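You operate a simulated robot arm through the tools that you are given. There is no shell and no other tool. Be economical: measure what you need, move in short steps, check, and stop when the job is done.

Carry out the task below with a simulated two-armed robot. There is one attempt and no reset: what you move stays moved.

TASK
Put the purple carton on the test bench away on the fourth board from the bottom of the side rack. Put the blue felt wiper on the third board from the top of the corner rack. Put the green wiping pad on the bottom board of the side rack. Turn the patch box dial to 3. Put the pale green cloth on the shelf under the repair bench. Shut the top lamps drawer. Close the cells drawer. Take the red tin and put it on the third board from the top of the corner rack. Open the tape deck door. Any order will do. Set down upright: purple carton, red tin.

It is judged by the outcome, as a careful person would: the job done as asked, and still so three seconds after it is handed in. It fails if anything else is knocked over, pushed out of place, dropped, spilled or broken. Flat cloth is picked up by pressing the open fingertips on it (5 to 10 N) and closing them slowly along it; thin cloth reads only 2 to 8 mm in the jaws.

THE ROBOT
Two 7-joint arms with four-finger grippers on one trunk, on a base that drives. Base frame: it is fixed to the floor where the robot stands at the start and does not move with it; the origin is under the middle of the robot, x ahead of it, y to its left, z up; the surface under the hand at the start is at about z = 0.82. Lengths are in m, angles in degrees, forces in N, time in s.
The left shoulder is at the start at [0.04, 0.181, 1.13], the right one opposite. With the tool pointing down near the work surface each hand reaches from about 0.32 to 0.84 m from the robot's upright axis, wherever it stands, measured 20 degrees to its own side. Places, roughly: blue felt wiper (6x9x5 cm) [0.5, -0.4, 0.8]; bottom board of the side rack [4.9, 1.2, 0.1]; cells drawer [4.7, -0.8, 0.2]; fourth board of the side rack [4.9, 1.2, 1.3]; green wiping pad (10x6x5 cm) [1.6, -0.5, 0.8]; pale green cloth (22x15x5 cm) [3.4, -0.1, 0.8]; patch box dial [2, -0.7, 0.9]; purple carton [0.5, -0.25, 0.75]; red tin [3.75, -2.25, 0.75]; shelf under the repair bench [1.9, -0.6, 0.2]; tape deck door [2.6, -0.7, 0.9]; third board of the corner rack [0.1, -2.3, 0.9]; top lamps drawer [4.6, -0.2, 0.9]. Payload 3.67 kg a hand.
The TCP of each hand is the grasp point between the finger pads, 0.028 m short of the fingertips. In the tool frame z runs along the fingers and y along their closing line. The gripper opens to 0.112 m. The gripper's body begins 0.073 m behind the TCP.
Orientation is told as [roll, pitch, yaw] about the base's x, y, z axes, in that order, counted from this pose: with the fingers straight down and closing along the base's y, the tool's x points along the base's -x, its y along +y and its z along -z.

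THE INTERFACE
- The arms move only by the tool arm_command. It takes "left_motion", "right_motion" or both (then of equal length, played together; a hand with none holds still); each is a list of rows, each a list of 7 numbers: the turn, a rotation vector about the tool's x, y, z in degrees, then the shift along the tool's x, y, z in m, then the opening in per cent of the stroke, from 0 (shut) to 100 (fully open). In form: [[wx, wy, wz, dx, dy, dz, grip], ...]. A call has 1 to 20 rows; each row shifts and turns the commanded pose from where the row before left it, along the tool's axes as they then stand. Each row takes 0.2 s and may step no farther than 0.05 m and 8.6 degrees from the row before; otherwise, or with a gripper value out of range, the whole call is refused. A pose out of reach is approached as far as the arm can. The call stops where the force on the tool passes 40 N (or 10 N more than at its start, if that is more) or the arm is blocked; 0.2 s more then pass. The fingers move at their own pace and stop on an object; they squeeze with about 22 N. The grip force told is the motor's: it shows also when the fingers shut on nothing. Time passes only in rows, and 0.2 s behind the last, so rows that do not move let the fingers close. It gives the time, the measured TCP pose, the force on the tool (base axes), the opening and the grip force at its end, in the units of the frame above (readings bear some noise), with the torque about the TCP (base axes, N m) and any sound that the robot's microphone picked up.
- Cameras (640 x 400 px; columns grow to the right, rows downward): "scene" is now at [0.0929, -0.0408, 1.3519]; the picture's right is [-0.51, -0.86, 0.00], its down [-0.55, 0.33, -0.77] and it looks along [0.66, -0.39, -0.64] (base axes); focal length 274 px, centre (320, 200). "left" rides on the left gripper at [0.06, 0.018, -0.104] in its tool frame; the picture's right is [-0.29, 0.96, 0.00], its down [-0.80, -0.24, -0.55] and it looks along [-0.53, -0.16, 0.83] (tool axes); focal length 234 px, centre (320, 200). "right" rides on the right gripper at [0.06, -0.018, -0.104] in its tool frame; the picture's right is [0.29, 0.96, 0.00], its down [-0.80, 0.24, -0.55] and it looks along [-0.53, 0.16, 0.83] (tool axes); focal length 234 px, centre (320, 200). There is no depth. A picture from a camera that has moved, and an enlarged one, comes with that camera's place and axes in the base frame and with its lens.
- get_image(camera): a new picture of that camera. The clock stands still meanwhile.
- move_column(by): slides the trunk up (or, below 0, down) by that many m; the arms and the scene camera ride with it, the base frame stays. It gives what a move gives, with no picture.
- steer(legs): drives the robot by 1 to 6 legs, each [ahead, left, turn to the left] in m, m and degrees, along the robot's own axes; the way and the turn of a leg run together, so that a leg with both is an arc; at most 1.5 m and 180 degrees a leg. The arms and the cameras ride along, it lands a little off, and it stops where it bumps. It gives what a move gives.
- head_to(pan, tilt): turns the head with the scene camera to pan (to the left, within 86 degrees either way) and tilt (down, from -29 to 69), counted from straight ahead of the robot. It gives what a move gives.
- close_up(camera, box): a new picture of the part [left, top, right, bottom] of that camera's present view, enlarged. The clock stands still meanwhile.
- sign_off(): hands the job in; it is judged then, once.

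Work in short steps. Places have to be worked out from the pictures, the camera data and where the tool is seen: move nearer, look again, correct. Check each grasp and each placing, and mend what went wrong. You have 207 turns and 210 pictures in all, those below and enlarged ones among them. Open the grippers and draw the arms clear of the work before you hand the job in, unless the task says otherwise; then end with one line.

The tools are called after "Request:" as name(argument=value, ...) on one line, values as JSON. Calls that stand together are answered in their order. arm_command: Moves the arms, as the interface text tells. Its arguments: {"type":"object","properties":{"left_motion":{"type":"array","items":{"type":"array","items":{"type":"number"}}},"right_motion":{"type":"array","items":{"type":"array","items":{"type":"number"}}}},"required":[]} The other tools are called the same way: move_column (by) slides the trunk up or down; steer (legs) drives the base; head_to (pan, tilt) turns the head that bears the scene camera; get_image (camera) takes a picture; close_up (camera, box) takes an enlarged picture of a part of a camera's view; sign_off () hands the job in.

At the start:

```text
time: 0.0
left_tcp_pos: [0.5073, -0.006, 1.1346]
left_ee_rot: [-0.1, 0.0, -0.1]
left_wrist_force: [-0.6, 0.5, 1.3]
left_moment: [0.04, 0.0, -0.01]
left_finger_gap: 0.1121
left_grip_force: 0.0
right_tcp_pos: [0.4691, -0.5573, 1.0694]
right_ee_rot: [0.0, 0.0, 0.0]
right_wrist_force: [0.4, -0.7, 0.8]
right_moment: [0.05, 0.02, -0.01]
right_finger_gap: 0.1119
right_grip_force: 0.1
trunk travel left (down, up): [-0.25, 0.264]
robot x, y, heading: [0.0017, 0.0007, -0.1]
head pan, tilt: [-30.6, 39.8]
```

scene: 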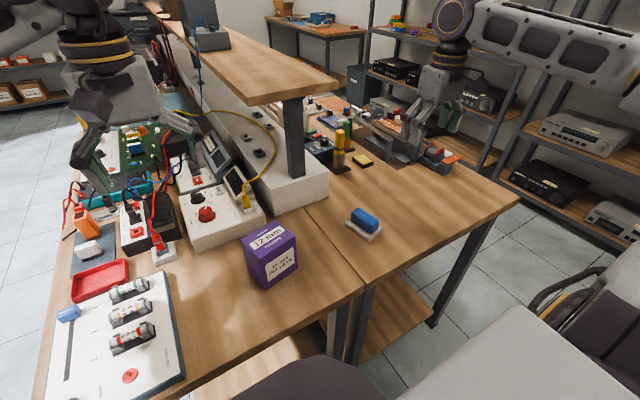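
right: 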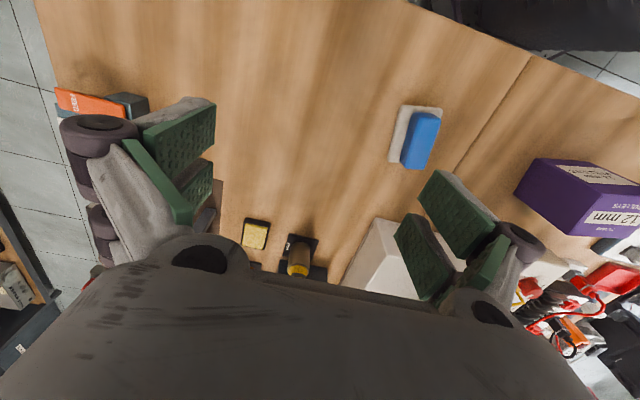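
left: 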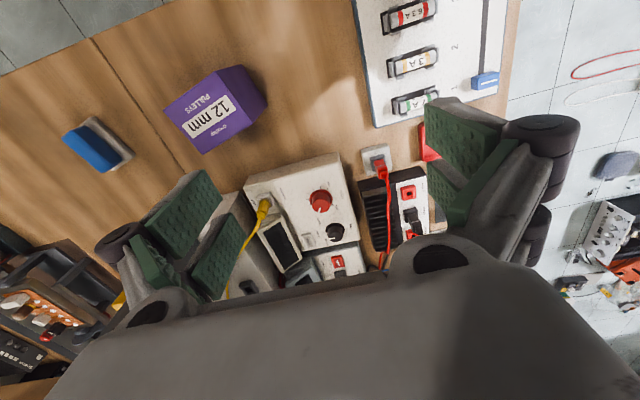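

The carton and the blue wiper are within reach of the right hand. I'll survey the room before moving.

Request:
head_to(pan=0, tilt=15)

Request:
get_image(camera="scene")

Request:
head_to(pan=-70, tilt=20)

Request:
get_image(camera="scene")

Request:
head_to(pan=60, tilt=20)

Request:
get_image(camera="scene")

```text
time: 1.0
left_tcp_pos: [0.5069, -0.007, 1.1334]
left_ee_rot: [0.0, -0.1, 0.0]
left_wrist_force: [0.0, -0.1, 0.8]
left_moment: [0.04, 0.03, 0.0]
left_finger_gap: 0.1119
left_grip_force: 0.0
right_tcp_pos: [0.4697, -0.5578, 1.0698]
right_ee_rot: [-0.1, 0.0, 0.0]
right_wrist_force: [0.6, -0.1, 0.6]
right_moment: [-0.02, -0.03, 0.0]
right_finger_gap: 0.1121
right_grip_force: 0.0
trunk travel left (down, up): [-0.25, 0.264]
robot x, y, heading: [-0.0024, 0.0004, 0.0]
head pan, tilt: [0.0, 15.0]
```

```text
206 pictures are left
camera scene: at [0.1131, 0.0025, 1.391], right [0.0, -1.0, 0.0], down [-0.26, 0.0, -0.97], along [0.97, 0.0, -0.26], focal length 274 px, centre (320, 200)
```

scene: 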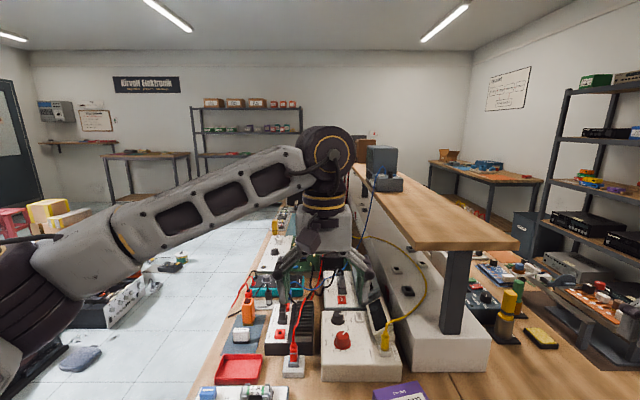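

```text
time: 2.4
left_tcp_pos: [0.5073, -0.0064, 1.1329]
left_ee_rot: [-0.1, 0.0, 0.0]
left_wrist_force: [0.0, -0.4, 0.0]
left_moment: [0.0, 0.01, 0.0]
left_finger_gap: 0.1121
left_grip_force: 0.0
right_tcp_pos: [0.4681, -0.5573, 1.0699]
right_ee_rot: [0.0, 0.0, 0.0]
right_wrist_force: [-0.5, 0.3, 0.1]
right_moment: [0.03, -0.03, -0.01]
right_finger_gap: 0.1118
right_grip_force: 0.0
trunk travel left (down, up): [-0.25, 0.264]
robot x, y, heading: [0.0015, 0.0017, 0.0]
head pan, tilt: [-70.0, 20.0]
```

```text
205 pictures are left
camera scene: at [0.0516, -0.0849, 1.3829], right [-0.94, -0.34, 0.0], down [-0.12, 0.32, -0.94], along [0.32, -0.88, -0.34], focal length 274 px, centre (320, 200)
```

scene: 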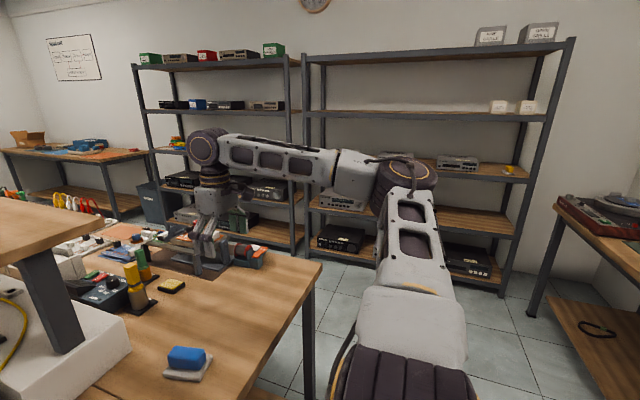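

```text
time: 4.5
left_tcp_pos: [0.5072, -0.007, 1.1333]
left_ee_rot: [-0.1, 0.0, -0.1]
left_wrist_force: [1.1, -0.4, 0.0]
left_moment: [0.02, 0.01, 0.01]
left_finger_gap: 0.1121
left_grip_force: 0.1
right_tcp_pos: [0.4695, -0.5578, 1.0696]
right_ee_rot: [0.0, 0.1, 0.0]
right_wrist_force: [-0.3, -0.1, 1.0]
right_moment: [0.0, 0.03, 0.0]
right_finger_gap: 0.1119
right_grip_force: 0.0
trunk travel left (down, up): [-0.25, 0.264]
robot x, y, heading: [0.0007, 0.0004, 0.0]
head pan, tilt: [60.0, 20.0]
```

```text
204 pictures are left
camera scene: at [0.0663, 0.0832, 1.383], right [0.87, -0.5, 0.0], down [-0.17, -0.3, -0.94], along [0.47, 0.81, -0.34], focal length 274 px, centre (320, 200)
```

scene: 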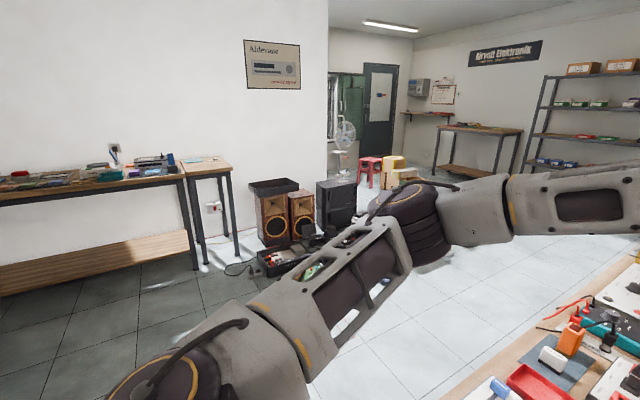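

I have the layout now: I'm standing at the end of a double bench, the corner rack is on my right, and the side rack is far ahead to the left. Next I'll look at the carton and wiper from a better angle.

Request:
head_to(pan=-25, tilt=55)

Request:
get_image(camera="scene")

Request:
close_up(camera="left", box=[40, 40, 280, 190])

```text
time: 6.1
left_tcp_pos: [0.5068, -0.0049, 1.1331]
left_ee_rot: [-0.1, 0.0, 0.0]
left_wrist_force: [-0.2, -1.3, -0.9]
left_moment: [-0.01, 0.0, -0.02]
left_finger_gap: 0.1121
left_grip_force: 0.0
right_tcp_pos: [0.4695, -0.5575, 1.0692]
right_ee_rot: [-0.1, 0.0, 0.1]
right_wrist_force: [0.4, -0.2, 0.4]
right_moment: [0.0, 0.01, 0.0]
right_finger_gap: 0.1122
right_grip_force: 0.0
trunk travel left (down, up): [-0.25, 0.264]
robot x, y, heading: [-0.0011, -0.0053, -0.1]
head pan, tilt: [-25.0, 55.0]
```

```text
203 pictures are left
camera scene: at [0.085, -0.0278, 1.3309], right [-0.42, -0.91, 0.0], down [-0.74, 0.35, -0.57], along [0.52, -0.24, -0.82], focal length 274 px, centre (320, 200)
```

scene: 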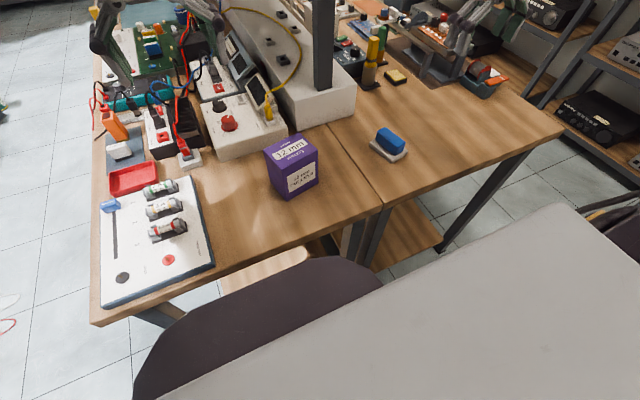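

```text
2.67 times, centred on (160, 115) of left
camera zoom: at [0.4485, 0.0114, 1.2377], right [0.29, 0.96, 0.0], down [0.8, -0.24, 0.55], along [0.53, -0.16, -0.83], focal length 624 px, centre (747, 427)
```

zoom: 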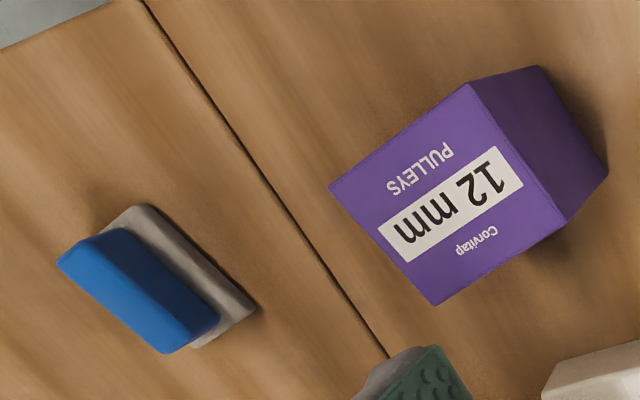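

By triangulation the carton is about 0.09×0.07×0.10 m, centred near (.48,-.15). The wiper is near (.48,-.41) with its long side along x. I'll tilt the right hand 45° forward and bring it over the wiper.

Request:
arm_command(right_motion=[[0, 0, -5.5, 0, 0.02, 0, 80], [0, 0, -5.5, 0, 0.02, 0, 80], [0, -7.5, 0, 0, 0.02, 0, 80], [0, -7.5, 0, 0, 0.02, 0, 80], [0, -7.5, 0, 0, 0.02, 0, 80], [0, -7.5, 0, 0, 0.02, 0, 80], [0, -7.5, 0, 0, 0.02, 0, 80], [0, -7.5, 0, 0, 0, 0, 80]])

Request:
get_image(camera="right")

Request:
get_image(camera="scene")

```text
time: 7.9
left_tcp_pos: [0.5052, -0.0067, 1.1348]
left_ee_rot: [0.1, 0.0, 0.0]
left_wrist_force: [-0.6, -0.6, -0.6]
left_moment: [0.01, 0.02, 0.03]
left_finger_gap: 0.1118
left_grip_force: 0.0
right_tcp_pos: [0.4484, -0.4197, 1.0704]
right_ee_rot: [0.0, -45.1, 10.9]
right_wrist_force: [0.4, -0.6, 1.1]
right_moment: [-0.04, -0.02, -0.01]
right_finger_gap: 0.0898
right_grip_force: 0.2
trunk travel left (down, up): [-0.25, 0.264]
robot x, y, heading: [-0.0008, -0.0007, -0.1]
head pan, tilt: [-25.0, 55.0]
```

```text
201 pictures are left
camera right: at [0.3379, -0.459, 1.1022], right [-0.38, 0.9, -0.2], down [0.12, 0.27, 0.96], along [0.92, 0.34, -0.21], focal length 234 px, centre (320, 200)
```

right: 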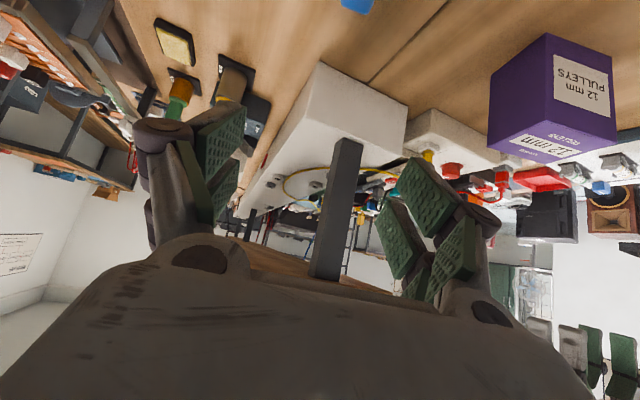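

```text
200 pictures are left
camera scene: at [0.0846, -0.0284, 1.3309], right [-0.42, -0.91, 0.0], down [-0.74, 0.35, -0.57], along [0.52, -0.24, -0.82], focal length 274 px, centre (320, 200)
```

scene: 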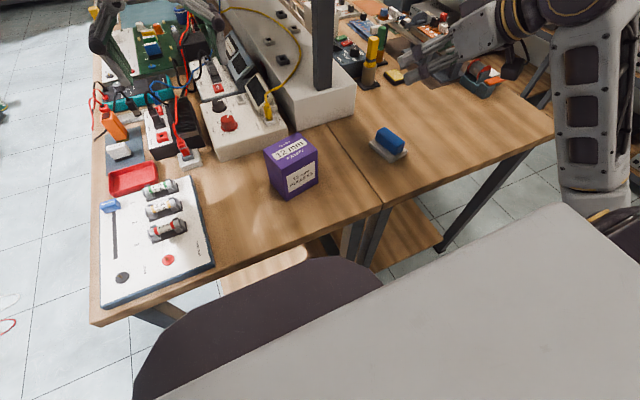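

The tilt worked. I'll enlarge the wiper from the scene camera to fix its place exactly.

Request:
close_up(camera="scene", box=[330, 100, 450, 175])

Request:
close_up(camera="scene", box=[230, 110, 350, 210])

```text
5.33 times, centred on (390, 138) of scene
camera zoom: at [0.0846, -0.0284, 1.3309], right [-0.42, -0.91, 0.0], down [-0.74, 0.35, -0.57], along [0.52, -0.24, -0.82], focal length 1464 px, centre (-53, 533)
```

zoom: 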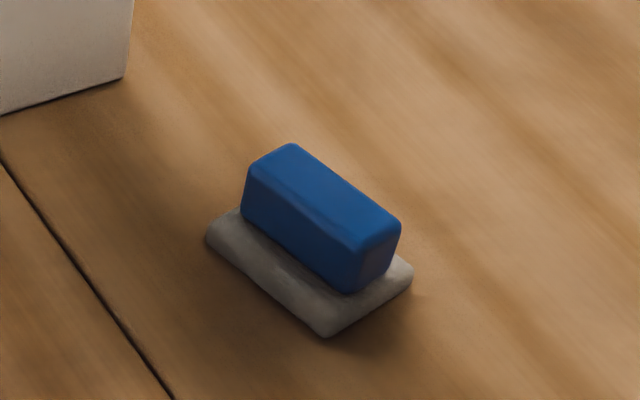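

```text
4.00 times, centred on (290, 160) of scene
camera zoom: at [0.0846, -0.0284, 1.3309], right [-0.42, -0.91, 0.0], down [-0.74, 0.35, -0.57], along [0.52, -0.24, -0.82], focal length 1098 px, centre (440, 360)
```

zoom: 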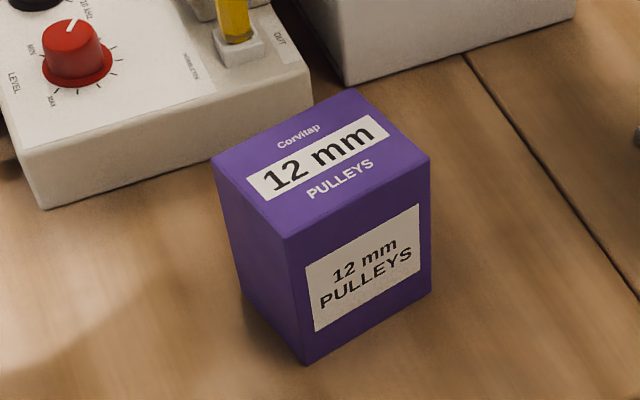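

The wiper centre is at (.478,-.403), with a blue handle about 3 cm wide and its top near z=.87. I'll lower most of the way and check.

Request:
arm_command(right_motion=[[0, 0, 0, 0.0242, 0.0025, 0.033, 70], [0, 0, 0, 0.0242, 0.0025, 0.033, 70], [0, 0, 0, 0.0242, 0.0025, 0.033, 70], [0, 0, 0, 0.0242, 0.0025, 0.033, 70]])

Request:
get_image(camera="scene")

Request:
get_image(camera="right")

```text
time: 8.9
left_tcp_pos: [0.5059, -0.0056, 1.1341]
left_ee_rot: [-0.1, 0.1, 0.0]
left_wrist_force: [0.5, -0.1, 0.2]
left_moment: [0.05, 0.01, -0.04]
left_finger_gap: 0.1121
left_grip_force: 0.0
right_tcp_pos: [0.4721, -0.4066, 0.9074]
right_ee_rot: [-0.1, -45.0, 10.9]
right_wrist_force: [-0.7, 0.7, -0.8]
right_moment: [0.01, -0.02, -0.01]
right_finger_gap: 0.0783
right_grip_force: 0.1
trunk travel left (down, up): [-0.25, 0.264]
robot x, y, heading: [0.0019, -0.0028, -0.2]
head pan, tilt: [-25.0, 55.0]
```

```text
197 pictures are left
camera scene: at [0.0851, -0.028, 1.3308], right [-0.42, -0.91, 0.0], down [-0.74, 0.35, -0.57], along [0.52, -0.24, -0.82], focal length 274 px, centre (320, 200)
```

scene: 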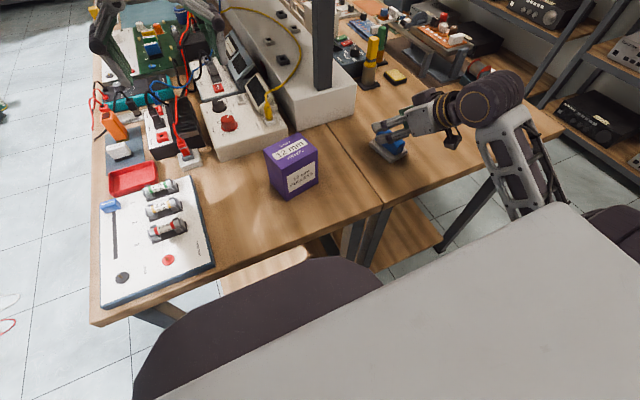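

```text
196 pictures are left
camera right: at [0.3624, -0.4451, 0.9397], right [-0.38, 0.9, -0.2], down [0.12, 0.27, 0.96], along [0.92, 0.34, -0.21], focal length 234 px, centre (320, 200)
```

right: 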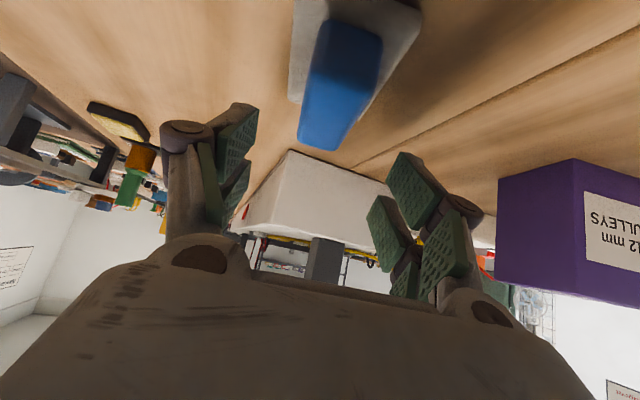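

The handle sits centred between the fingers. I'll lower the last 4 cm and close.

Request:
arm_command(right_motion=[[0, 0, 0, 0.0242, 0.0035, 0.033, 70], [0, 0, 0, 0, 0, 0, 0], [0, 0, 0, 0, 0, 0, 0], [0, 0, 0, 0, 0, 0, 0]])

Request:
get_image(camera="right")

```text
time: 9.9
left_tcp_pos: [0.5057, -0.0058, 1.1339]
left_ee_rot: [0.0, 0.0, 0.0]
left_wrist_force: [0.9, -0.9, 0.9]
left_moment: [0.03, 0.02, 0.02]
left_finger_gap: 0.112
left_grip_force: 0.0
right_tcp_pos: [0.4777, -0.4002, 0.8723]
right_ee_rot: [-0.2, -45.2, 11.1]
right_wrist_force: [0.2, -2.4, 14.2]
right_moment: [-0.14, -0.25, 0.09]
right_finger_gap: 0.0318
right_grip_force: 22.1
trunk travel left (down, up): [-0.25, 0.264]
robot x, y, heading: [-0.0016, -0.0009, -0.0]
head pan, tilt: [-25.0, 55.0]
```

```text
195 pictures are left
camera right: at [0.3675, -0.4387, 0.9027], right [-0.38, 0.9, -0.21], down [0.12, 0.27, 0.96], along [0.92, 0.34, -0.21], focal length 234 px, centre (320, 200)
```

right: 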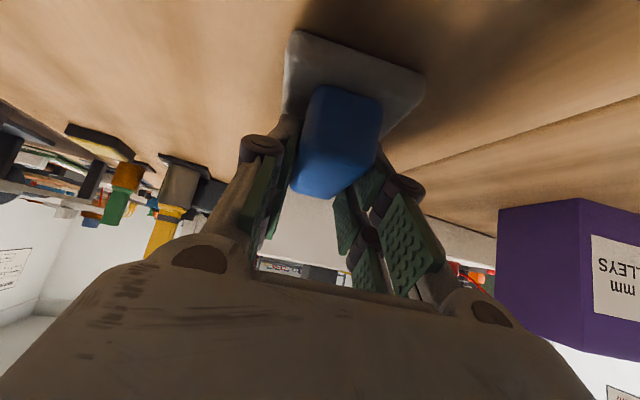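

The wiper is held at 32 mm. I'll lift it, and meanwhile turn the left hand (yaw −76, tilt −45) to face the carton's 7 cm width.

Request:
arm_command(right_motion=[[0, 0, 0, -0.0265, 0, -0.0265, 0], [0, 0, 0, -0.0265, 0, -0.0265, 0], [0, 0, 0, -0.0265, 0, -0.0265, 0], [0, 0, 0, -0.0265, 0, -0.0265, 0], [0, 0, 0, 0, 0, 0, 0], [0, 0, 0, 0, 0, 0, 0], [0, 0, 0, 0, 0, 0, 0], [0, 0, 0, 0, 0, 0, 0], [0, 0, 0, 0, 0, 0, 0], [0, 0, 0, 0, 0, 0, 0], [0, 0, 0, 0, 0, 0, 0], [0, 0, 0, 0, 0, 0, 0], [0, 0, 0, 0, 0, 0, 0], [0, 0, 0, 0, 0, 0, 0], [0, 0, 0, 0, 0, 0, 0]], left_motion=[[0, 0, 8.45, 0, 0, 0, 100], [0, 0, 8.45, 0, 0, 0, 100], [0, 0, 8.45, 0, 0, 0, 100], [0, 0, 8.45, 0, 0, 0, 100], [0, 0, 8.45, 0, 0, 0, 100], [0, 0, 8.45, 0, 0, 0, 100], [0, 0, 8.45, 0, 0, 0, 100], [0, 0, 8.45, 0, 0, 0, 100], [0, 0, 8.45, 0, 0, 0, 100], [0, -7.5, 0, 0, 0, 0, 100], [0, -7.5, 0, 0, 0, 0, 100], [0, -7.5, 0, 0, 0, 0, 100], [0, -7.5, 0, 0, 0, 0, 100], [0, -7.5, 0, 0, 0, 0, 100], [0, -7.5, 0, 0, 0, 0, 100]])

Request:
get_image(camera="scene")

```text
time: 13.1
left_tcp_pos: [0.4566, -0.0186, 1.1279]
left_ee_rot: [0.0, -11.2, -75.7]
left_wrist_force: [-0.7, 0.4, 0.0]
left_moment: [0.02, -0.02, 0.02]
left_finger_gap: 0.112
left_grip_force: 0.0
left hand out of reach, approached as far as the arm can: row 9, 11, 12, 13, 14, 15
right_tcp_pos: [0.4774, -0.4024, 1.0163]
right_ee_rot: [0.1, -45.1, 10.9]
right_wrist_force: [0.6, 0.3, 0.3]
right_moment: [-0.02, 0.01, 0.03]
right_finger_gap: 0.0316
right_grip_force: 22.3
trunk travel left (down, up): [-0.25, 0.264]
robot x, y, heading: [0.0013, 0.0014, 0.1]
head pan, tilt: [-25.0, 55.0]
```

```text
194 pictures are left
camera scene: at [0.0852, -0.0276, 1.3308], right [-0.42, -0.91, 0.0], down [-0.74, 0.35, -0.57], along [0.52, -0.24, -0.82], focal length 274 px, centre (320, 200)
```

scene: 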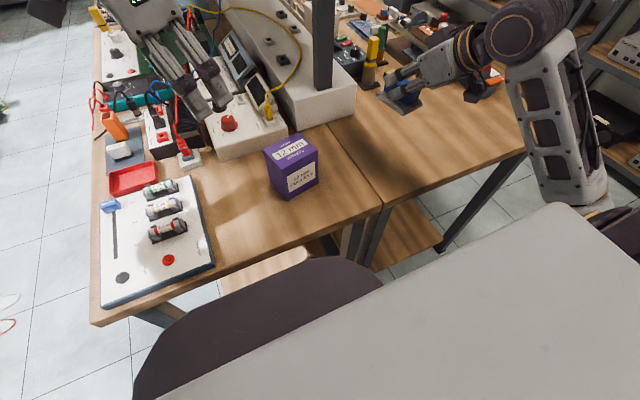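

At yaw −76 the left arm can't tilt. I'll undo that turn, slide the base right so the carton is in front of the left hand, and take it across its 9 cm side instead.

Request:
arm_command(left_motion=[[0, 5.6, 0, 0, 0, 0, 100], [0, 5.6, 0, 0, 0, 0, 100], [0, 0, -8.4, 0, 0, 0, 100], [0, 0, -8.4, 0, 0, 0, 100], [0, 0, -8.4, 0, 0, 0, 100], [0, 0, -8.4, 0, 0, 0, 100], [0, 0, -8.4, 0, 0, 0, 100], [0, 0, -8.4, 0, 0, 0, 100], [0, 0, -8.4, 0, 0, 0, 100], [0, 0, -8.4, 0, 0, 0, 100], [0, 0, -8.4, 0, 0, 0, 100]])

Request:
steer(legs=[[0, -0.42, 0]])

Request:
get_image(camera="left")

```text
time: 15.5
left_tcp_pos: [0.457, -0.0163, 1.1281]
left_ee_rot: [-0.1, 0.0, -0.1]
left_wrist_force: [0.3, -0.9, -0.7]
left_moment: [0.0, -0.02, -0.01]
left_finger_gap: 0.112
left_grip_force: 0.1
right_tcp_pos: [0.4784, -0.4022, 1.016]
right_ee_rot: [0.1, -45.0, 11.0]
right_wrist_force: [0.1, -0.5, -1.0]
right_moment: [-0.01, 0.03, -0.01]
right_finger_gap: 0.0317
right_grip_force: 22.0
trunk travel left (down, up): [-0.25, 0.264]
robot x, y, heading: [0.0005, 0.001, -0.1]
head pan, tilt: [-25.0, 55.0]
```

```text
time: 18.1
left_tcp_pos: [0.4579, -0.4369, 1.1281]
left_ee_rot: [-0.1, 0.0, 0.1]
left_wrist_force: [-0.7, -0.1, 0.5]
left_moment: [0.03, -0.01, 0.02]
left_finger_gap: 0.1122
left_grip_force: 0.0
right_tcp_pos: [0.4803, -0.8221, 1.0155]
right_ee_rot: [0.0, -45.0, 11.3]
right_wrist_force: [-0.3, 0.2, -1.0]
right_moment: [-0.04, 0.03, -0.05]
right_finger_gap: 0.0316
right_grip_force: 22.0
trunk travel left (down, up): [-0.25, 0.264]
robot x, y, heading: [-0.0012, -0.4202, 0.1]
head pan, tilt: [-25.0, 55.0]
```

```text
193 pictures are left
camera left: at [0.4002, -0.4195, 1.2315], right [0.29, 0.96, 0.0], down [0.8, -0.24, 0.55], along [0.53, -0.16, -0.83], focal length 234 px, centre (320, 200)
```

left: 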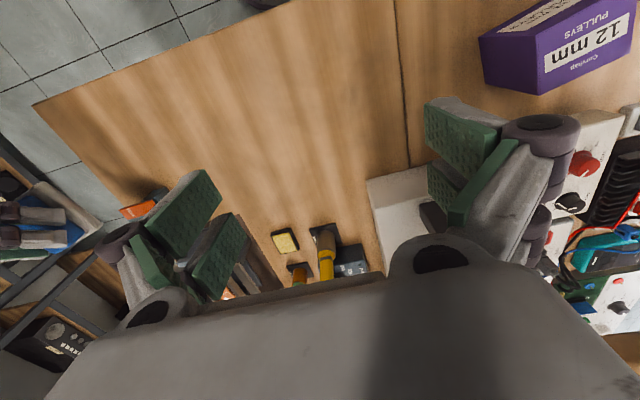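

The base drive is accurate. I'll move the left hand over toward the carton and tilt it to yaw 14, pitch −45.

Request:
arm_command(left_motion=[[0, 0, 0, 0.005, 0.04, 0, 100], [0, 0, 0, 0.005, 0.04, 0, 100], [0, 0, 0, 0.005, 0.04, 0, 100], [0, 0, 0, 0.005, 0.04, 0, 100], [0, 0, 0, 0.005, 0.04, 0, 100], [0, 0, 0, 0.005, 0.04, 0, 100], [0, 0, -7, 0.005, 0.03, 0, 100], [0, 0, -7, 0.005, 0, 0, 100], [0, -7.5, 0, 0, 0, 0, 100], [0, -7.5, 0, 0, 0, 0, 100], [0, -7.5, 0, 0, 0, 0, 100], [0, -7.5, 0, 0, 0, 0, 100], [0, -7.5, 0, 0, 0, 0, 100], [0, -7.5, 0, 0, 0, 0, 100]])

Request:
head_to(pan=20, tilt=55)

Request:
get_image(camera="scene")

```text
time: 21.1
left_tcp_pos: [0.4361, -0.1687, 1.14]
left_ee_rot: [0.0, -45.0, 14.0]
left_wrist_force: [0.1, -0.1, -0.2]
left_moment: [0.02, 0.02, 0.02]
left_finger_gap: 0.1116
left_grip_force: 0.0
left hand out of reach, approached as far as the arm can: row 14
right_tcp_pos: [0.4802, -0.8223, 1.0157]
right_ee_rot: [0.0, -45.0, 11.2]
right_wrist_force: [0.1, 0.2, -1.0]
right_moment: [0.0, 0.02, 0.0]
right_finger_gap: 0.0317
right_grip_force: 21.9
trunk travel left (down, up): [-0.25, 0.264]
robot x, y, heading: [-0.0005, -0.4222, 0.2]
head pan, tilt: [-25.0, 55.0]
```

```text
time: 22.2
left_tcp_pos: [0.4345, -0.1705, 1.1393]
left_ee_rot: [0.1, -44.8, 14.1]
left_wrist_force: [0.7, 0.5, -0.4]
left_moment: [0.01, 0.0, 0.01]
left_finger_gap: 0.1119
left_grip_force: 0.1
right_tcp_pos: [0.4803, -0.8221, 1.0159]
right_ee_rot: [0.0, -44.9, 11.2]
right_wrist_force: [-0.4, -0.1, -1.3]
right_moment: [0.0, 0.02, -0.01]
right_finger_gap: 0.0317
right_grip_force: 21.9
trunk travel left (down, up): [-0.25, 0.264]
robot x, y, heading: [0.0014, -0.4227, 0.6]
head pan, tilt: [20.0, 55.0]
```

```text
192 pictures are left
camera scene: at [0.0882, -0.394, 1.3309], right [0.35, -0.94, 0.0], down [-0.77, -0.28, -0.57], along [0.54, 0.2, -0.82], focal length 274 px, centre (320, 200)
```

scene: 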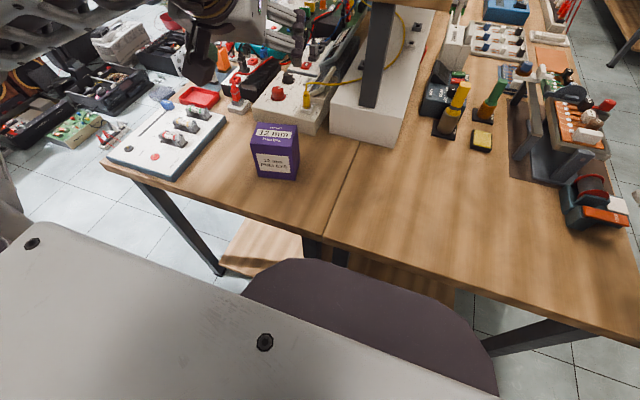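

The left hand is tilted and above the carton's near side. I'll lower it to just above the carton and check alignment.

Request:
arm_command(left_motion=[[0, 0, 0, 0.0266, 0.003, 0.0296, 100], [0, 0, 0, 0.0266, 0.003, 0.0296, 100], [0, 0, 0, 0.0266, 0.003, 0.0296, 100], [0, 0, 0, 0.0266, 0.003, 0.0296, 100]])

Request:
get_image(camera="left")

Request:
close_up(camera="scene", box=[200, 80, 360, 200])

```text
time: 23.2
left_tcp_pos: [0.4868, -0.1618, 0.9974]
left_ee_rot: [-0.1, -44.9, 14.1]
left_wrist_force: [0.1, -0.4, 0.0]
left_moment: [0.01, -0.02, -0.04]
left_finger_gap: 0.1119
left_grip_force: 0.0
left hand out of reach, approached as far as the arm can: row 1, 2, 3, 4
right_tcp_pos: [0.4803, -0.8204, 1.0148]
right_ee_rot: [0.1, -45.0, 11.2]
right_wrist_force: [-0.2, -0.4, 0.1]
right_moment: [-0.01, 0.01, 0.0]
right_finger_gap: 0.0316
right_grip_force: 22.3
trunk travel left (down, up): [-0.25, 0.264]
robot x, y, heading: [0.0048, -0.4214, 0.1]
head pan, tilt: [20.0, 55.0]
```

```text
191 pictures are left
camera left: at [0.3719, -0.1733, 1.0277], right [-0.03, 0.98, 0.2], down [0.23, -0.19, 0.96], along [0.97, 0.08, -0.22], focal length 234 px, centre (320, 200)
```

left: 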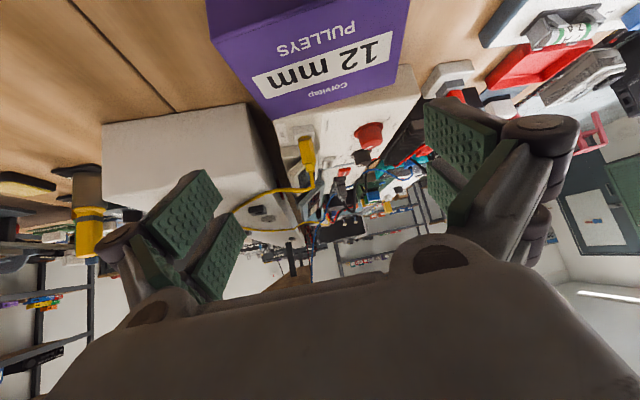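

```text
3.33 times, centred on (280, 140) of scene
camera zoom: at [0.0884, -0.3935, 1.3308], right [0.35, -0.94, 0.0], down [-0.77, -0.28, -0.57], along [0.54, 0.2, -0.82], focal length 915 px, centre (453, 400)
```

zoom: 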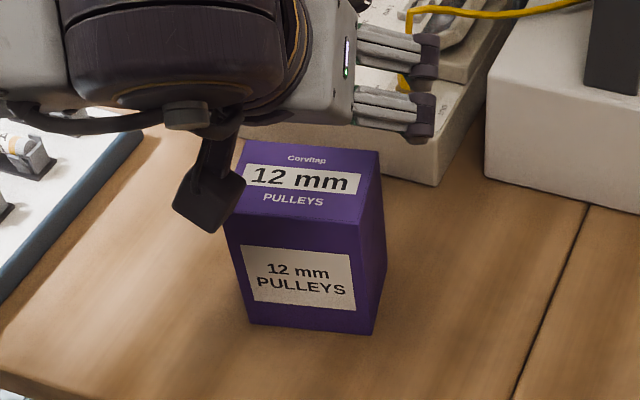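

The hand is too close to the body for this tilt, so I'll back the base 0.1 m to give the arm room and then correct.

Request:
steer(legs=[[-0.12, 0, 0]])

Request:
arm_command(left_motion=[[0, 0, 0, -0.02, 0.006, 0.02, 100], [0, 0, 0, -0.02, 0.006, 0.02, 100]])

Request:
get_image(camera="left")

Request:
get_image(camera="scene")

```text
time: 24.5
left_tcp_pos: [0.3653, -0.1628, 0.9985]
left_ee_rot: [0.0, -45.0, 14.2]
left_wrist_force: [0.2, 0.3, 0.5]
left_moment: [0.02, 0.0, 0.0]
left_finger_gap: 0.112
left_grip_force: 0.1
right_tcp_pos: [0.3598, -0.8212, 1.0155]
right_ee_rot: [0.0, -45.0, 11.3]
right_wrist_force: [0.1, -0.6, -0.2]
right_moment: [-0.04, 0.01, 0.02]
right_finger_gap: 0.0315
right_grip_force: 21.8
trunk travel left (down, up): [-0.25, 0.264]
robot x, y, heading: [-0.1213, -0.4231, 0.2]
head pan, tilt: [20.0, 55.0]
```

```text
time: 25.1
left_tcp_pos: [0.4185, -0.1375, 0.997]
left_ee_rot: [0.0, -44.9, 14.2]
left_wrist_force: [-0.4, 1.2, -0.5]
left_moment: [0.01, 0.02, 0.03]
left_finger_gap: 0.1122
left_grip_force: 0.0
right_tcp_pos: [0.361, -0.8223, 1.0161]
right_ee_rot: [0.0, -45.1, 11.3]
right_wrist_force: [0.3, -0.4, -1.3]
right_moment: [-0.01, 0.0, -0.01]
right_finger_gap: 0.0317
right_grip_force: 22.0
trunk travel left (down, up): [-0.25, 0.264]
robot x, y, heading: [-0.1165, -0.4231, 0.3]
head pan, tilt: [20.0, 55.0]
```

```text
189 pictures are left
camera left: at [0.3037, -0.149, 1.0281], right [-0.04, 0.98, 0.2], down [0.23, -0.19, 0.96], along [0.97, 0.08, -0.22], focal length 234 px, centre (320, 200)
```

left: 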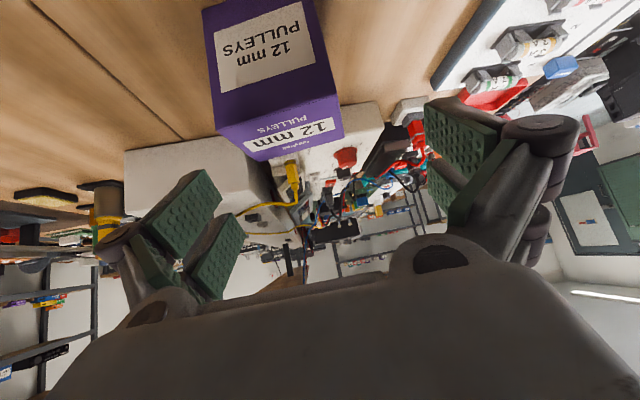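

```text
188 pictures are left
camera scene: at [-0.0321, -0.3943, 1.3309], right [0.35, -0.94, 0.0], down [-0.77, -0.28, -0.57], along [0.54, 0.2, -0.82], focal length 274 px, centre (320, 200)
```

scene: 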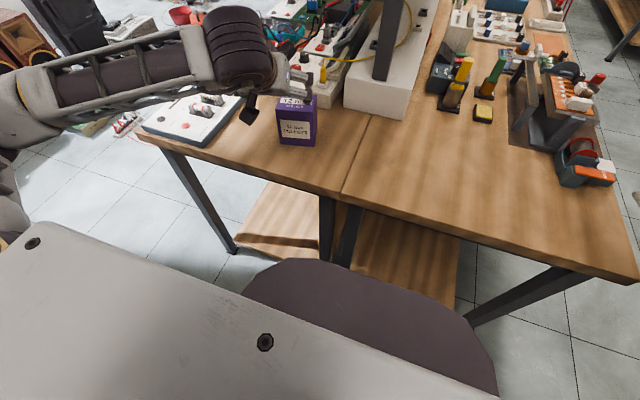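

The camera puts the carton's front top edge at (.46,-.199)–(.447,-.111), matching my estimate. I'll correct sideways, slide in along the fingers and close.

Request:
arm_command(left_motion=[[0, 0, 0, 0, -0.0245, 0, 100], [0, 0, 0, 0.0364, 0, 0, 100], [0, 0, 0, 0, 0, 0.03, 100]])

Request:
get_image(camera="left")

```text
time: 25.9
left_tcp_pos: [0.42, -0.1634, 0.9494]
left_ee_rot: [0.0, -44.8, 14.1]
left_wrist_force: [0.5, 0.0, -0.6]
left_moment: [0.0, 0.0, 0.02]
left_finger_gap: 0.112
left_grip_force: 0.0
right_tcp_pos: [0.362, -0.8218, 1.0151]
right_ee_rot: [-0.1, -44.9, 11.4]
right_wrist_force: [0.8, -0.5, -1.7]
right_moment: [0.0, 0.03, 0.05]
right_finger_gap: 0.0317
right_grip_force: 21.9
trunk travel left (down, up): [-0.25, 0.264]
robot x, y, heading: [-0.1179, -0.4226, 0.5]
head pan, tilt: [20.0, 55.0]
```

```text
187 pictures are left
camera left: at [0.3057, -0.1748, 0.98], right [-0.04, 0.98, 0.2], down [0.23, -0.19, 0.95], along [0.97, 0.08, -0.22], focal length 234 px, centre (320, 200)
```

left: 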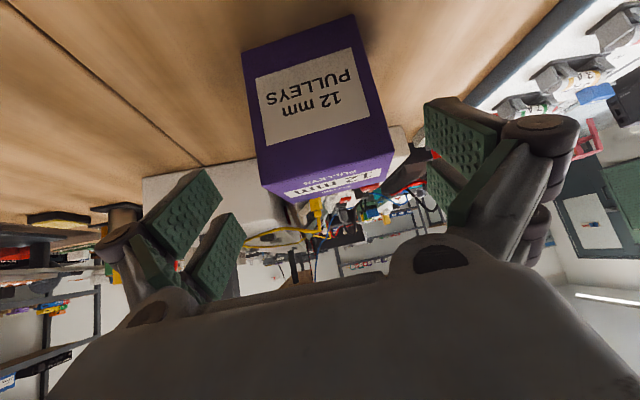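

It's centred between the fingers. I'll slide in the remaining 9 cm and close.

Request:
arm_command(left_motion=[[0, 0, 0, 0, 0, 0.03, 100], [0, 0, 0, 0, 0, 0.03, 100], [0, 0, 0, 0, 0, 0.03, 100], [0, 0, 0, 0, 0, 0, 60], [0, 0, 0, 0, 0, 0, 60], [0, 0, 0, 0, 0, 0, 60]])

Request:
get_image(camera="left")

```text
time: 27.3
left_tcp_pos: [0.4793, -0.1474, 0.8896]
left_ee_rot: [-0.1, -45.3, 14.2]
left_wrist_force: [-3.8, 0.4, 23.9]
left_moment: [-0.02, 0.25, -0.15]
left_finger_gap: 0.1
left_grip_force: 22.0
right_tcp_pos: [0.3592, -0.8231, 1.0167]
right_ee_rot: [0.1, -45.1, 11.3]
right_wrist_force: [-0.4, 0.2, -0.6]
right_moment: [0.04, -0.01, -0.01]
right_finger_gap: 0.0312
right_grip_force: 22.1
trunk travel left (down, up): [-0.25, 0.264]
robot x, y, heading: [-0.1188, -0.4227, 0.4]
head pan, tilt: [20.0, 55.0]
```

```text
186 pictures are left
camera left: at [0.3635, -0.1593, 0.92], right [-0.04, 0.98, 0.2], down [0.22, -0.19, 0.96], along [0.97, 0.08, -0.21], focal length 234 px, centre (320, 200)
```

left: 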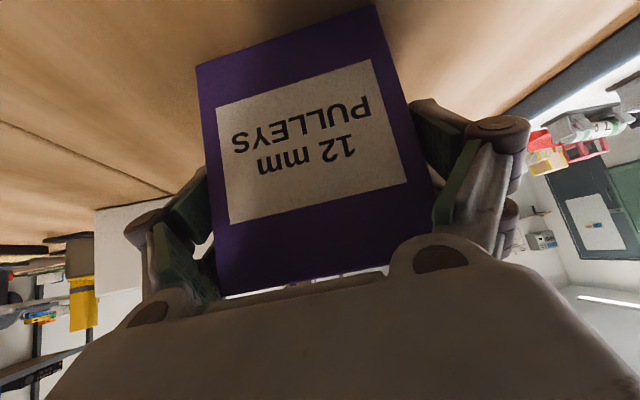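

The carton is gripped at 0.100 m. I'll lift and check that it rides along.

Request:
arm_command(left_motion=[[0, 0, 0, -0.012, 0, -0.012, 60], [0, 0, 0, -0.02, 0, -0.02, 60], [0, 0, 0, -0.0236, 0, -0.0236, 60], [0, 0, 0, -0.0236, 0, -0.0236, 60], [0, 0, 0, -0.0236, 0, -0.0236, 60]])

Request:
get_image(camera="scene")

Request:
get_image(camera="left")

```text
time: 28.5
left_tcp_pos: [0.4818, -0.1467, 1.0312]
left_ee_rot: [0.1, -44.9, 14.1]
left_wrist_force: [-0.2, 0.2, -1.8]
left_moment: [0.02, 0.01, 0.01]
left_finger_gap: 0.0901
left_grip_force: 21.8
right_tcp_pos: [0.3605, -0.8229, 1.0148]
right_ee_rot: [0.1, -44.9, 11.3]
right_wrist_force: [0.7, -0.3, -0.8]
right_moment: [0.0, 0.0, 0.02]
right_finger_gap: 0.0317
right_grip_force: 22.2
trunk travel left (down, up): [-0.25, 0.264]
robot x, y, heading: [-0.1173, -0.4211, 0.2]
head pan, tilt: [20.0, 55.0]
```

```text
185 pictures are left
camera scene: at [-0.0318, -0.3948, 1.3308], right [0.35, -0.94, 0.0], down [-0.77, -0.28, -0.57], along [0.54, 0.2, -0.82], focal length 274 px, centre (320, 200)
```

scene: 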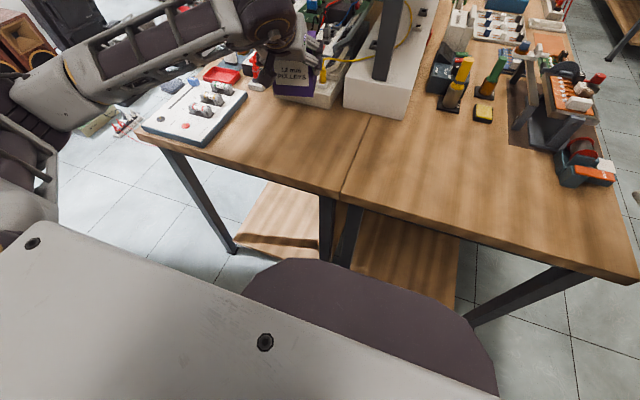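

```text
184 pictures are left
camera left: at [0.3669, -0.1569, 1.0621], right [-0.04, 0.98, 0.2], down [0.23, -0.19, 0.95], along [0.97, 0.08, -0.22], focal length 234 px, centre (320, 200)
```

left: 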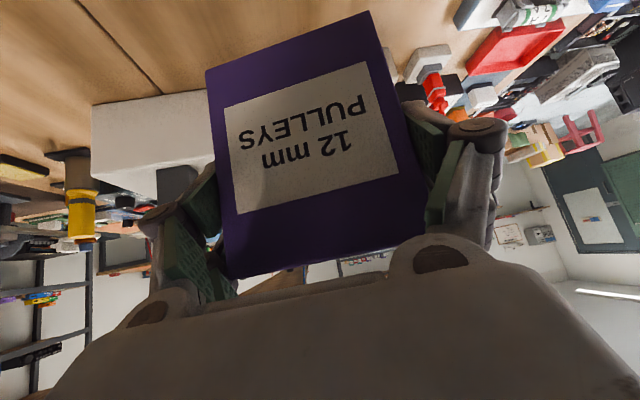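

The carton is secure at 90 mm. I'll back off, turn to face the corner rack and approach partway for a look.

Request:
steer(legs=[[-0.35, 0, 0], [0, 0, -90], [0.5, 0.15, 0]])

Request:
head_to(pan=0, tilt=20)

Request:
get_image(camera="scene")

```text
time: 31.0
left_tcp_pos: [0.152, -0.1507, 1.0253]
left_ee_rot: [0.1, -44.4, 12.1]
left_wrist_force: [0.0, -0.4, -2.0]
left_moment: [-0.04, 0.01, 0.0]
left_finger_gap: 0.0896
left_grip_force: 21.6
right_tcp_pos: [0.0093, -0.8213, 1.0131]
right_ee_rot: [0.1, -44.7, 9.6]
right_wrist_force: [-0.5, 0.0, -0.7]
right_moment: [0.02, -0.01, 0.01]
right_finger_gap: 0.0316
right_grip_force: 21.6
trunk travel left (down, up): [-0.25, 0.264]
robot x, y, heading: [-0.4641, -0.4079, -1.2]
head pan, tilt: [20.0, 55.0]
stopped in leg 1: the robot was blocked; the commanded pose is now the measured one
```

```text
time: 32.0
left_tcp_pos: [0.1535, -0.1496, 1.0236]
left_ee_rot: [0.0, -44.3, 12.3]
left_wrist_force: [0.7, -0.3, -2.1]
left_moment: [0.01, 0.02, 0.01]
left_finger_gap: 0.0899
left_grip_force: 22.0
right_tcp_pos: [0.0097, -0.821, 1.0136]
right_ee_rot: [0.0, -44.5, 9.5]
right_wrist_force: [-0.4, 0.2, -0.6]
right_moment: [0.01, -0.03, 0.03]
right_finger_gap: 0.0315
right_grip_force: 22.2
trunk travel left (down, up): [-0.25, 0.264]
robot x, y, heading: [-0.4628, -0.4066, -1.6]
head pan, tilt: [0.0, 20.0]
```

```text
183 pictures are left
camera scene: at [-0.3415, -0.4066, 1.3823], right [-0.03, -1.0, 0.0], down [-0.35, 0.01, -0.94], along [0.94, -0.02, -0.35], focal length 274 px, centre (320, 200)
```

scene: 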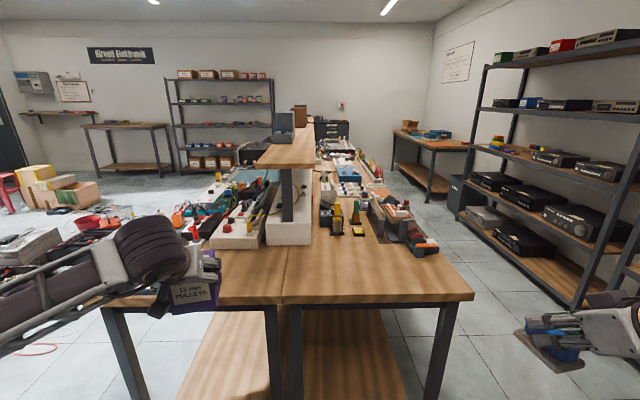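

I bumped something behind me. I'll look left and right before turning.

Request:
head_to(pan=86, tilt=25)

Request:
get_image(camera="scene")

Request:
head_to(pan=-86, tilt=25)

Request:
get_image(camera="scene")

```text
time: 33.6
left_tcp_pos: [0.1526, -0.1499, 1.0252]
left_ee_rot: [0.1, -44.3, 12.2]
left_wrist_force: [-0.3, -0.3, -1.9]
left_moment: [-0.06, 0.05, 0.03]
left_finger_gap: 0.0897
left_grip_force: 22.1
right_tcp_pos: [0.0104, -0.8225, 1.0127]
right_ee_rot: [0.1, -44.5, 9.5]
right_wrist_force: [-0.1, 0.2, -0.8]
right_moment: [0.01, 0.01, 0.03]
right_finger_gap: 0.032
right_grip_force: 21.9
trunk travel left (down, up): [-0.25, 0.264]
robot x, y, heading: [-0.4612, -0.4072, -1.6]
head pan, tilt: [85.9, 25.0]
```

```text
182 pictures are left
camera scene: at [-0.4256, -0.3126, 1.3745], right [1.0, -0.1, -0.01], down [-0.05, -0.42, -0.91], along [0.09, 0.9, -0.42], focal length 274 px, centre (320, 200)
```

scene: 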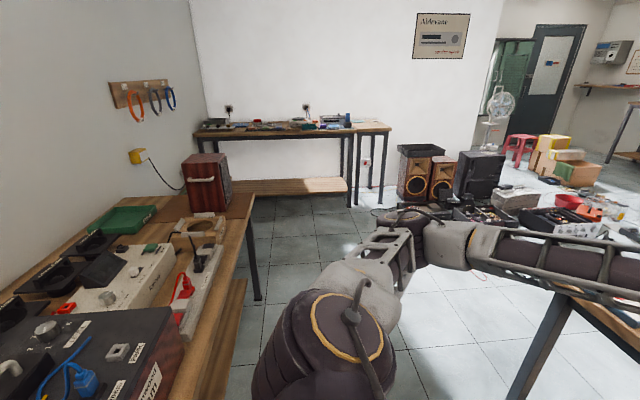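

```text
time: 36.2
left_tcp_pos: [0.1536, -0.1488, 1.0238]
left_ee_rot: [0.1, -44.3, 12.2]
left_wrist_force: [0.5, 0.7, -1.2]
left_moment: [-0.02, 0.0, -0.03]
left_finger_gap: 0.09
left_grip_force: 22.3
right_tcp_pos: [0.0107, -0.8225, 1.0122]
right_ee_rot: [0.0, -44.5, 9.4]
right_wrist_force: [0.0, -0.5, -0.6]
right_moment: [-0.01, -0.03, -0.03]
right_finger_gap: 0.0316
right_grip_force: 22.2
trunk travel left (down, up): [-0.25, 0.264]
robot x, y, heading: [-0.4616, -0.4085, -1.6]
head pan, tilt: [-85.9, 25.0]
```

```text
181 pictures are left
camera scene: at [-0.4303, -0.4964, 1.3749], right [-1.0, -0.05, 0.01], down [-0.02, 0.42, -0.91], along [0.04, -0.91, -0.42], focal length 274 px, centre (320, 200)
```

scene: 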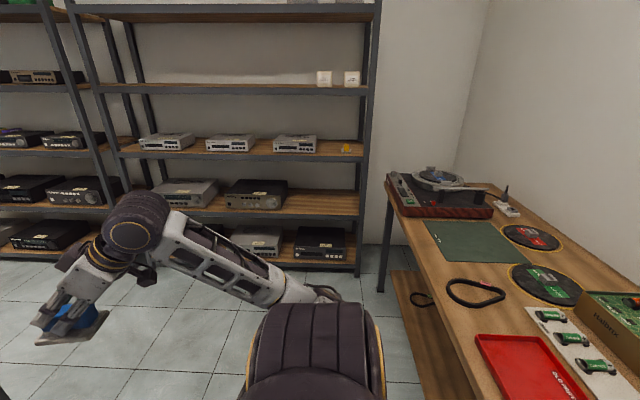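

There's a bench close behind me, and the base only touched it. I'll go forward 0.25 m, slide right, then turn to face the rack.

Request:
steer(legs=[[0.25, 0, 1.6], [0, -0.25, 0], [0, 0, -90]])

Request:
head_to(pan=0, tilt=25)

Request:
get_image(camera="scene")

```text
time: 43.8
left_tcp_pos: [0.0644, -1.2651, 1.03]
left_ee_rot: [0.2, -44.7, -76.7]
left_wrist_force: [-0.1, 0.0, -1.9]
left_moment: [0.03, 0.01, 0.0]
left_finger_gap: 0.0898
left_grip_force: 21.6
right_tcp_pos: [-0.6105, -1.1349, 1.0152]
right_ee_rot: [0.1, -44.9, -79.5]
right_wrist_force: [-0.4, 0.4, -0.7]
right_moment: [0.0, 0.02, 0.01]
right_finger_gap: 0.0314
right_grip_force: 22.1
trunk travel left (down, up): [-0.25, 0.264]
robot x, y, heading: [-0.2049, -0.661, -89.9]
head pan, tilt: [-85.9, 25.0]
```

```text
time: 45.4
left_tcp_pos: [0.0645, -1.2641, 1.0286]
left_ee_rot: [0.1, -44.8, -76.6]
left_wrist_force: [-0.2, -0.7, -2.3]
left_moment: [0.01, -0.03, 0.02]
left_finger_gap: 0.0902
left_grip_force: 21.8
right_tcp_pos: [-0.6105, -1.1352, 1.0143]
right_ee_rot: [0.1, -44.9, -79.4]
right_wrist_force: [-0.3, 0.1, -1.5]
right_moment: [0.02, 0.02, -0.03]
right_finger_gap: 0.0314
right_grip_force: 22.4
trunk travel left (down, up): [-0.25, 0.264]
robot x, y, heading: [-0.2054, -0.6588, -90.5]
head pan, tilt: [0.0, 25.0]
```

```text
180 pictures are left
camera scene: at [-0.2068, -0.7698, 1.3748], right [-1.0, 0.01, 0.0], down [0.0, 0.42, -0.91], along [-0.01, -0.91, -0.42], focal length 274 px, centre (320, 200)
```

scene: 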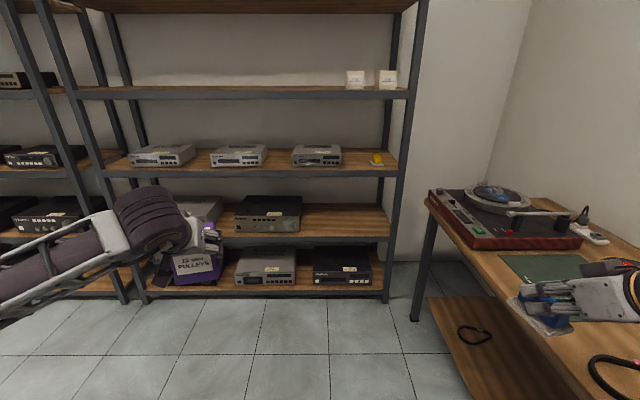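

The third board is at z≈.91 with its front edge at y≈-2.15. There's a 13 cm gap between the 2nd and 3rd VCRs at x≈.02. I'll pull the carton back and up, straighten the right hand and drive nearer.

Request:
arm_command(left_motion=[[0, 0, 0, 0.0085, 0.006, -0.026, 60], [0, 0, 0, 0.0085, 0.006, -0.026, 60], [0, 0, 0, 0.0085, 0.006, -0.026, 60], [0, 0, 0, 0.0085, 0.006, -0.026, 60]], right_motion=[[3.7, 0, 3.7, 0, 0, 0, 0], [3.7, 0, 3.7, 0, 0, 0, 0], [0, 0, 0, 0, 0, 0, 0], [0, 0, 0, 0, 0, 0, 0]])

Request:
steer(legs=[[0.64, 0, 0.5], [0, 0.473, 0]])

Request:
get_image(camera="scene")

```text
time: 46.4
left_tcp_pos: [0.0668, -1.1649, 1.079]
left_ee_rot: [0.1, -44.7, -76.7]
left_wrist_force: [-0.6, 1.1, -2.0]
left_moment: [0.01, 0.03, -0.01]
left_finger_gap: 0.0897
left_grip_force: 21.9
right_tcp_pos: [-0.6099, -1.1344, 1.0147]
right_ee_rot: [0.0, -45.0, -89.8]
right_wrist_force: [0.2, -0.3, 0.4]
right_moment: [0.01, 0.01, -0.02]
right_finger_gap: 0.0316
right_grip_force: 21.7
trunk travel left (down, up): [-0.25, 0.264]
robot x, y, heading: [-0.2051, -0.661, -90.1]
head pan, tilt: [0.0, 25.0]
```

```text
time: 52.5
left_tcp_pos: [0.5485, -1.7823, 1.079]
left_ee_rot: [0.0, -44.7, -75.8]
left_wrist_force: [0.1, -1.1, -1.7]
left_moment: [0.05, 0.06, 0.0]
left_finger_gap: 0.0896
left_grip_force: 21.7
right_tcp_pos: [-0.128, -1.7603, 1.0145]
right_ee_rot: [-0.1, -45.0, -89.0]
right_wrist_force: [0.1, -0.1, -0.3]
right_moment: [0.04, 0.0, -0.02]
right_finger_gap: 0.0315
right_grip_force: 21.9
trunk travel left (down, up): [-0.25, 0.264]
robot x, y, heading: [0.2697, -1.2803, -89.5]
head pan, tilt: [0.0, 25.0]
```

```text
179 pictures are left
camera scene: at [0.2707, -1.3898, 1.3748], right [-1.0, -0.01, 0.0], down [0.0, 0.42, -0.91], along [0.01, -0.91, -0.42], focal length 274 px, centre (320, 200)
```

scene: 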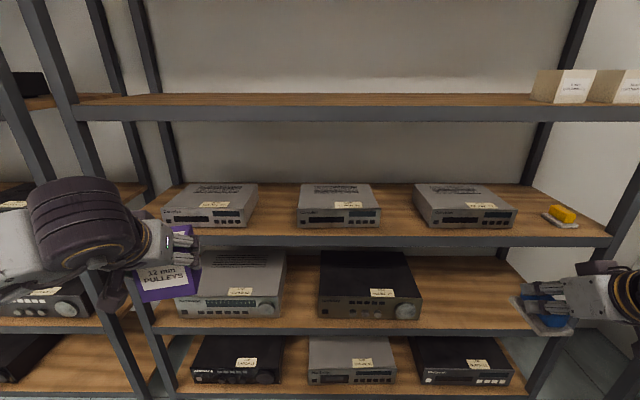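

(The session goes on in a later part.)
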